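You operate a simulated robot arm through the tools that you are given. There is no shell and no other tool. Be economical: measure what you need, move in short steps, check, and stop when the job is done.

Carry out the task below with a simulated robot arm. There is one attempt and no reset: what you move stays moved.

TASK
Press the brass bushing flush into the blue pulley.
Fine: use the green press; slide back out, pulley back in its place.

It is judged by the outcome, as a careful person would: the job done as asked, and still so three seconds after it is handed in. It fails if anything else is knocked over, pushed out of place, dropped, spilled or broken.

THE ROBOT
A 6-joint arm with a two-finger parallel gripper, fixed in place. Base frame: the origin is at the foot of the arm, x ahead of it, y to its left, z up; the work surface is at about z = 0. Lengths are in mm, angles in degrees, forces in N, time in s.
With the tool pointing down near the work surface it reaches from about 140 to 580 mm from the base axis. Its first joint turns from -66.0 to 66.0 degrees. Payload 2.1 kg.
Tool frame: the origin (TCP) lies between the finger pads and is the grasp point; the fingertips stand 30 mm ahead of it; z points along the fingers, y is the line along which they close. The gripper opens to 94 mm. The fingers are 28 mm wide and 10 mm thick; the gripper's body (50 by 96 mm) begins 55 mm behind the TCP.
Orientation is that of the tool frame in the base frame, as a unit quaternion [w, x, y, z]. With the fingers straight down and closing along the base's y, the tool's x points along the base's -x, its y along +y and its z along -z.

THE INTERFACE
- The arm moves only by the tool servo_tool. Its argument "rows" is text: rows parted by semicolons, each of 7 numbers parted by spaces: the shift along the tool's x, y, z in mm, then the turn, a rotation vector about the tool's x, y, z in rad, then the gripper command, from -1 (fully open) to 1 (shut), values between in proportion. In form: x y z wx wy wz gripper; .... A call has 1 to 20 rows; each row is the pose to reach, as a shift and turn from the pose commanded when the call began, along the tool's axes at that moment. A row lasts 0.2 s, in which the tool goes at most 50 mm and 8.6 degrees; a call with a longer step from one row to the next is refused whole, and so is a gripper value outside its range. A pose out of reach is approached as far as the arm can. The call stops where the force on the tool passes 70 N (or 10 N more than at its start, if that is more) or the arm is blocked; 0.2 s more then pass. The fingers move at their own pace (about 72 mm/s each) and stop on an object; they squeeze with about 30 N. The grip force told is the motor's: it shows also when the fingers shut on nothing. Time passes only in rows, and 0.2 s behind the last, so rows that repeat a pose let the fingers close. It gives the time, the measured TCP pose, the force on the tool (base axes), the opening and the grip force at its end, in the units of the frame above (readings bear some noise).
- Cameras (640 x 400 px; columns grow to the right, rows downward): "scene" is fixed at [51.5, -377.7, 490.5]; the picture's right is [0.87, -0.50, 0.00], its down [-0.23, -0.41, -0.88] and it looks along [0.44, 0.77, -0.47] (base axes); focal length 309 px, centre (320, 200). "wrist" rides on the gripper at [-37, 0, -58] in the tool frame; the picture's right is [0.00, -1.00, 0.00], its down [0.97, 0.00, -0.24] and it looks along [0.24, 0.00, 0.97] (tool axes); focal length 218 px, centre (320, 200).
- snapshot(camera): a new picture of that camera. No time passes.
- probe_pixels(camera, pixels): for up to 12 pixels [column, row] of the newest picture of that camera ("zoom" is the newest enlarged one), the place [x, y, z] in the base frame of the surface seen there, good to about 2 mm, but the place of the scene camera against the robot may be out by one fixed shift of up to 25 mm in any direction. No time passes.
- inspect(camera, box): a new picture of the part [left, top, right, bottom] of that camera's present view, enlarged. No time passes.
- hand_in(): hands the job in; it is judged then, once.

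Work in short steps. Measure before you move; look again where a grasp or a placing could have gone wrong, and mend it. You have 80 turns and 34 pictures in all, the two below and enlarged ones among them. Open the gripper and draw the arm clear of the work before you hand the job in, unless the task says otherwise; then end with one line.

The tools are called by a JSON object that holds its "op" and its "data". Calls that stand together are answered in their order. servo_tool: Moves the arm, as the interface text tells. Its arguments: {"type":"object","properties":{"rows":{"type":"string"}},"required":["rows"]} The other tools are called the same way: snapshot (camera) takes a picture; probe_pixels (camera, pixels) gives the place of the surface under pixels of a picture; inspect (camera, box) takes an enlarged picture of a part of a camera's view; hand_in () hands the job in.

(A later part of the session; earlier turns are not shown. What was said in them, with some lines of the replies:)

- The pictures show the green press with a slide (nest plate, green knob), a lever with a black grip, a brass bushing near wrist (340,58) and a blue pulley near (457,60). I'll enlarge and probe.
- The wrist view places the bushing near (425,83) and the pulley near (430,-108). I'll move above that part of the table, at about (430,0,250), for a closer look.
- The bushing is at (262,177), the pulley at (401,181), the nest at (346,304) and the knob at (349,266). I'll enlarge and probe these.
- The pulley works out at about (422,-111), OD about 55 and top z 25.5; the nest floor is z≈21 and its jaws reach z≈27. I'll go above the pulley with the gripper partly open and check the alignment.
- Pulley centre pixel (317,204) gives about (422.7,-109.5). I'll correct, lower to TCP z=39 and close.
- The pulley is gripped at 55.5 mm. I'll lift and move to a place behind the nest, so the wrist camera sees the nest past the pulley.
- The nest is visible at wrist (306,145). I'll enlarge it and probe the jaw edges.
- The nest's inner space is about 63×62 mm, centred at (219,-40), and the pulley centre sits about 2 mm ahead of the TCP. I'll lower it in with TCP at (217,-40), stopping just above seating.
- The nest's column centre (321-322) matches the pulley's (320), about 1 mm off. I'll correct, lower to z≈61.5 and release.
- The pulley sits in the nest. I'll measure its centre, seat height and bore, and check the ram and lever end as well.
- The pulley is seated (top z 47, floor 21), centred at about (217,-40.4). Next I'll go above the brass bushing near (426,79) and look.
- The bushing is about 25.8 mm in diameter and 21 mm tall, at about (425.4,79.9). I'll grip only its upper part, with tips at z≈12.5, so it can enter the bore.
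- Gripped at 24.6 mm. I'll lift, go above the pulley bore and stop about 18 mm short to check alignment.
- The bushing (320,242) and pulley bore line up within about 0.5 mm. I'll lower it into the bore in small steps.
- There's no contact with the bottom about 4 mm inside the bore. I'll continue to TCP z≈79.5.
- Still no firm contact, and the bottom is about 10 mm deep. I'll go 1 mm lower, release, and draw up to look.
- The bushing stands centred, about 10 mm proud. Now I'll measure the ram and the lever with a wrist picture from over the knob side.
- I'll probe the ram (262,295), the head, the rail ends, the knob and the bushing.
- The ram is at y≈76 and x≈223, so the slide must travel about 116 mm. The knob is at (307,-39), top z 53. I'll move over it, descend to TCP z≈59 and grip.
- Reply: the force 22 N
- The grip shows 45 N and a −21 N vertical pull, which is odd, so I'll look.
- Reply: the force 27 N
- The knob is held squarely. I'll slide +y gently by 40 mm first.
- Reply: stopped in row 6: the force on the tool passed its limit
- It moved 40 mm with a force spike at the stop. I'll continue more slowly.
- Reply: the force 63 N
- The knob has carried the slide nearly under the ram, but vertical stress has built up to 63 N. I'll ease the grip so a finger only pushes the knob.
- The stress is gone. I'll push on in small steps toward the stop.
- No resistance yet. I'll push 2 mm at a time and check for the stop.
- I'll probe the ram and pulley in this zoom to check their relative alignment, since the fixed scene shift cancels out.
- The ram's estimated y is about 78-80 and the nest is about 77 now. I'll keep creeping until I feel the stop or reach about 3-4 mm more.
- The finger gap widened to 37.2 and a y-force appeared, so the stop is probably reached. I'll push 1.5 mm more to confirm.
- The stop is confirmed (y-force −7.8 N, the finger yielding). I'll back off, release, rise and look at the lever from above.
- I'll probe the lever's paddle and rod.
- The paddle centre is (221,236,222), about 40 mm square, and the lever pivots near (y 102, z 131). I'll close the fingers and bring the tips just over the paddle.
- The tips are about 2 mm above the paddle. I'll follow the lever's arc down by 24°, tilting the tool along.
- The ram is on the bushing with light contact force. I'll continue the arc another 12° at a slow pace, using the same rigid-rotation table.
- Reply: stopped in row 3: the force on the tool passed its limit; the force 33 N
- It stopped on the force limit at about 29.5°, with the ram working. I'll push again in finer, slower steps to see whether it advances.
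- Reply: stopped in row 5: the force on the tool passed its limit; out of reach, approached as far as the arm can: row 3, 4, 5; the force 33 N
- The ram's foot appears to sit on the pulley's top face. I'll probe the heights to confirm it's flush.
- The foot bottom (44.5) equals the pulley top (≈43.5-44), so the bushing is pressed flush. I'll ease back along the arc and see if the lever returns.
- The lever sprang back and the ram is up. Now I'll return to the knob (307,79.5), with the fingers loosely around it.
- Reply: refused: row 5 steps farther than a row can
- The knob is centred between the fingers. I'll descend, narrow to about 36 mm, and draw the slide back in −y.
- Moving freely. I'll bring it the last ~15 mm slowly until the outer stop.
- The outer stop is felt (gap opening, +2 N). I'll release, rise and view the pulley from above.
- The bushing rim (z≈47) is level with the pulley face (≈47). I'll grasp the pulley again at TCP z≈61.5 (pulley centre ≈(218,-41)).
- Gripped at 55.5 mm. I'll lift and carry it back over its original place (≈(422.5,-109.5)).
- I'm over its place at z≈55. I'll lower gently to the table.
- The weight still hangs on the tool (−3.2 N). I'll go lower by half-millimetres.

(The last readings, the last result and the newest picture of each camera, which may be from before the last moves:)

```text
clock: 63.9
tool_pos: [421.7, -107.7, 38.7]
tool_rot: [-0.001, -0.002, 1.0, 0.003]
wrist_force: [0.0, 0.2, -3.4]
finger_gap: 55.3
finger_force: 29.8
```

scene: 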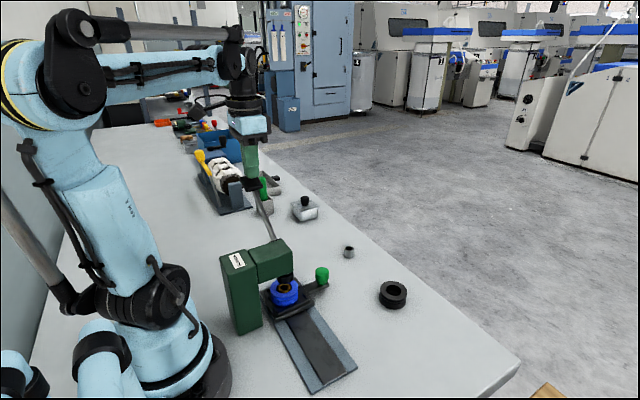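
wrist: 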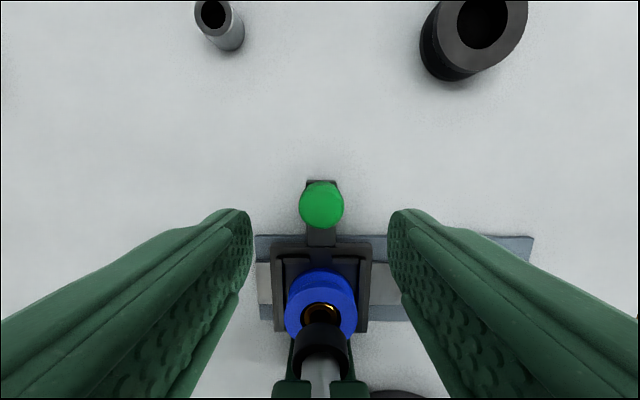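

{"op": "servo_tool", "data": {"rows": "0 0 0.3 0 0 0 0.2; 0 0 0.6 0 0 0 0.2; 0 0 0.9 0 0 0 0.2; 0 0 0.9 0 0 0 0.2"}}

```text
clock: 64.9
tool_pos: [421.4, -107.4, 38.9]
tool_rot: [-0.001, -0.002, 1.0, 0.004]
wrist_force: [1.0, 3.0, 24.4]
finger_gap: 55.5
finger_force: 30.0
```

Contact with the table is made (+24 N). I'll release, back straight up, and look.

{"op": "servo_tool", "data": {"rows": "0 0 -0.4 0 0 0 0.2; 0 0 -0.4 0 0 0 -0.4; 0 0 -0.4 0 0 0 -0.6; 0 0 -0.4 0 0 0 -0.6; 0 0 -30 0 0 0 -0.6; 0 0 -65 0 0 0 -0.6; 0 0 -65 0 0 0 -0.6"}}

{"op": "snapshot", "data": {"camera": "wrist"}}

{"op": "probe_pixels", "data": {"camera": "wrist", "pixels": [[317, 180], [317, 235], [290, 205], [345, 205], [317, 190], [317, 221]]}}

```text
clock: 66.5
tool_pos: [422.0, -109.8, 103.3]
tool_rot: [-0.001, -0.001, 1.0, 0.003]
wrist_force: [0.3, 0.4, -0.2]
finger_gap: 75.0
finger_force: 0.1
```

```text
2 pictures are left
```

wrist: 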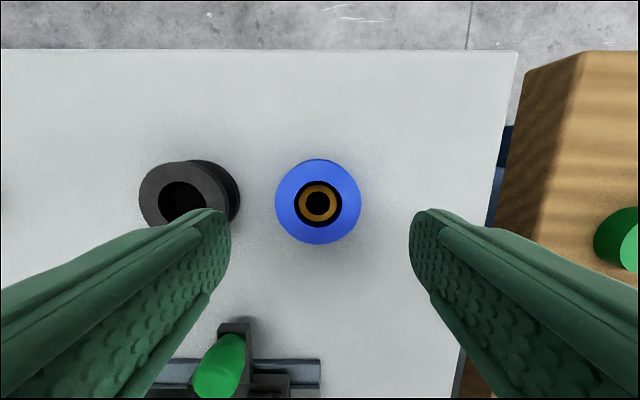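

```text
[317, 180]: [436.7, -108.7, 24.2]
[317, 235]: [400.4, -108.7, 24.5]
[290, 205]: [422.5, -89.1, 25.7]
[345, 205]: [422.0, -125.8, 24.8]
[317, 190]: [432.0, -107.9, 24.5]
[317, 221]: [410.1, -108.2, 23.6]
```

The pulley stands at about (423,-109), the same pixel place as before, with the bushing flush. I'll draw the arm up and clear, with the gripper open.

{"op": "servo_tool", "data": {"rows": "0 0 -45 0 0 0 -0.8; 0 0 -90 0 0 0 -1; 0 0 -135 0 0 0 -1; 0 0 -180 0 0 0 -1; 30 30 -210 0 0 0 -1; 60 60 -220 0 0 0 -1; 90 90 -230 0 0 0 -1; 90 90 -230 0 0 0 -1"}}

{"op": "snapshot", "data": {"camera": "scene"}}

```text
refused: row 5 steps farther than a row can; nothing moved
```

```text
1 pictures are left
```

scene: 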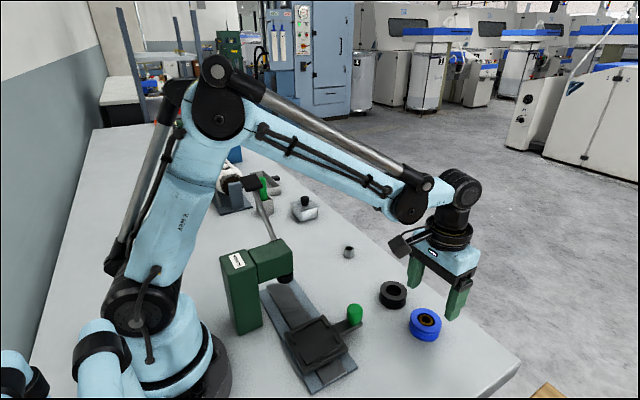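

The scene looks right: slide out, pulley back in its place with the bushing in it, lever up. I'll repeat the retreat with smaller steps.

{"op": "servo_tool", "data": {"rows": "0 0 -45 0 0 0 -0.8; 0 0 -90 0 0 0 -1; 0 0 -135 0 0 0 -1; 0 0 -180 0 0 0 -1; 25 25 -195 0 0 0 -1; 50 50 -210 0 0 0 -1; 75 75 -220 0 0 0 -1; 75 75 -220 0 0 0 -1"}}

```text
clock: 68.3
tool_pos: [346.6, -35.3, 323.2]
tool_rot: [-0.001, -0.002, 1.0, 0.002]
wrist_force: [0.1, -0.1, 0.2]
finger_gap: 94.1
finger_force: 0.1
```

{"op": "hand_in", "data": {}}

```text
The job is handed in.
```

The brass bushing is pressed flush into the blue pulley with the green press. The slide is back out, the pulley is back in its place, and the arm is clear with the gripper open.
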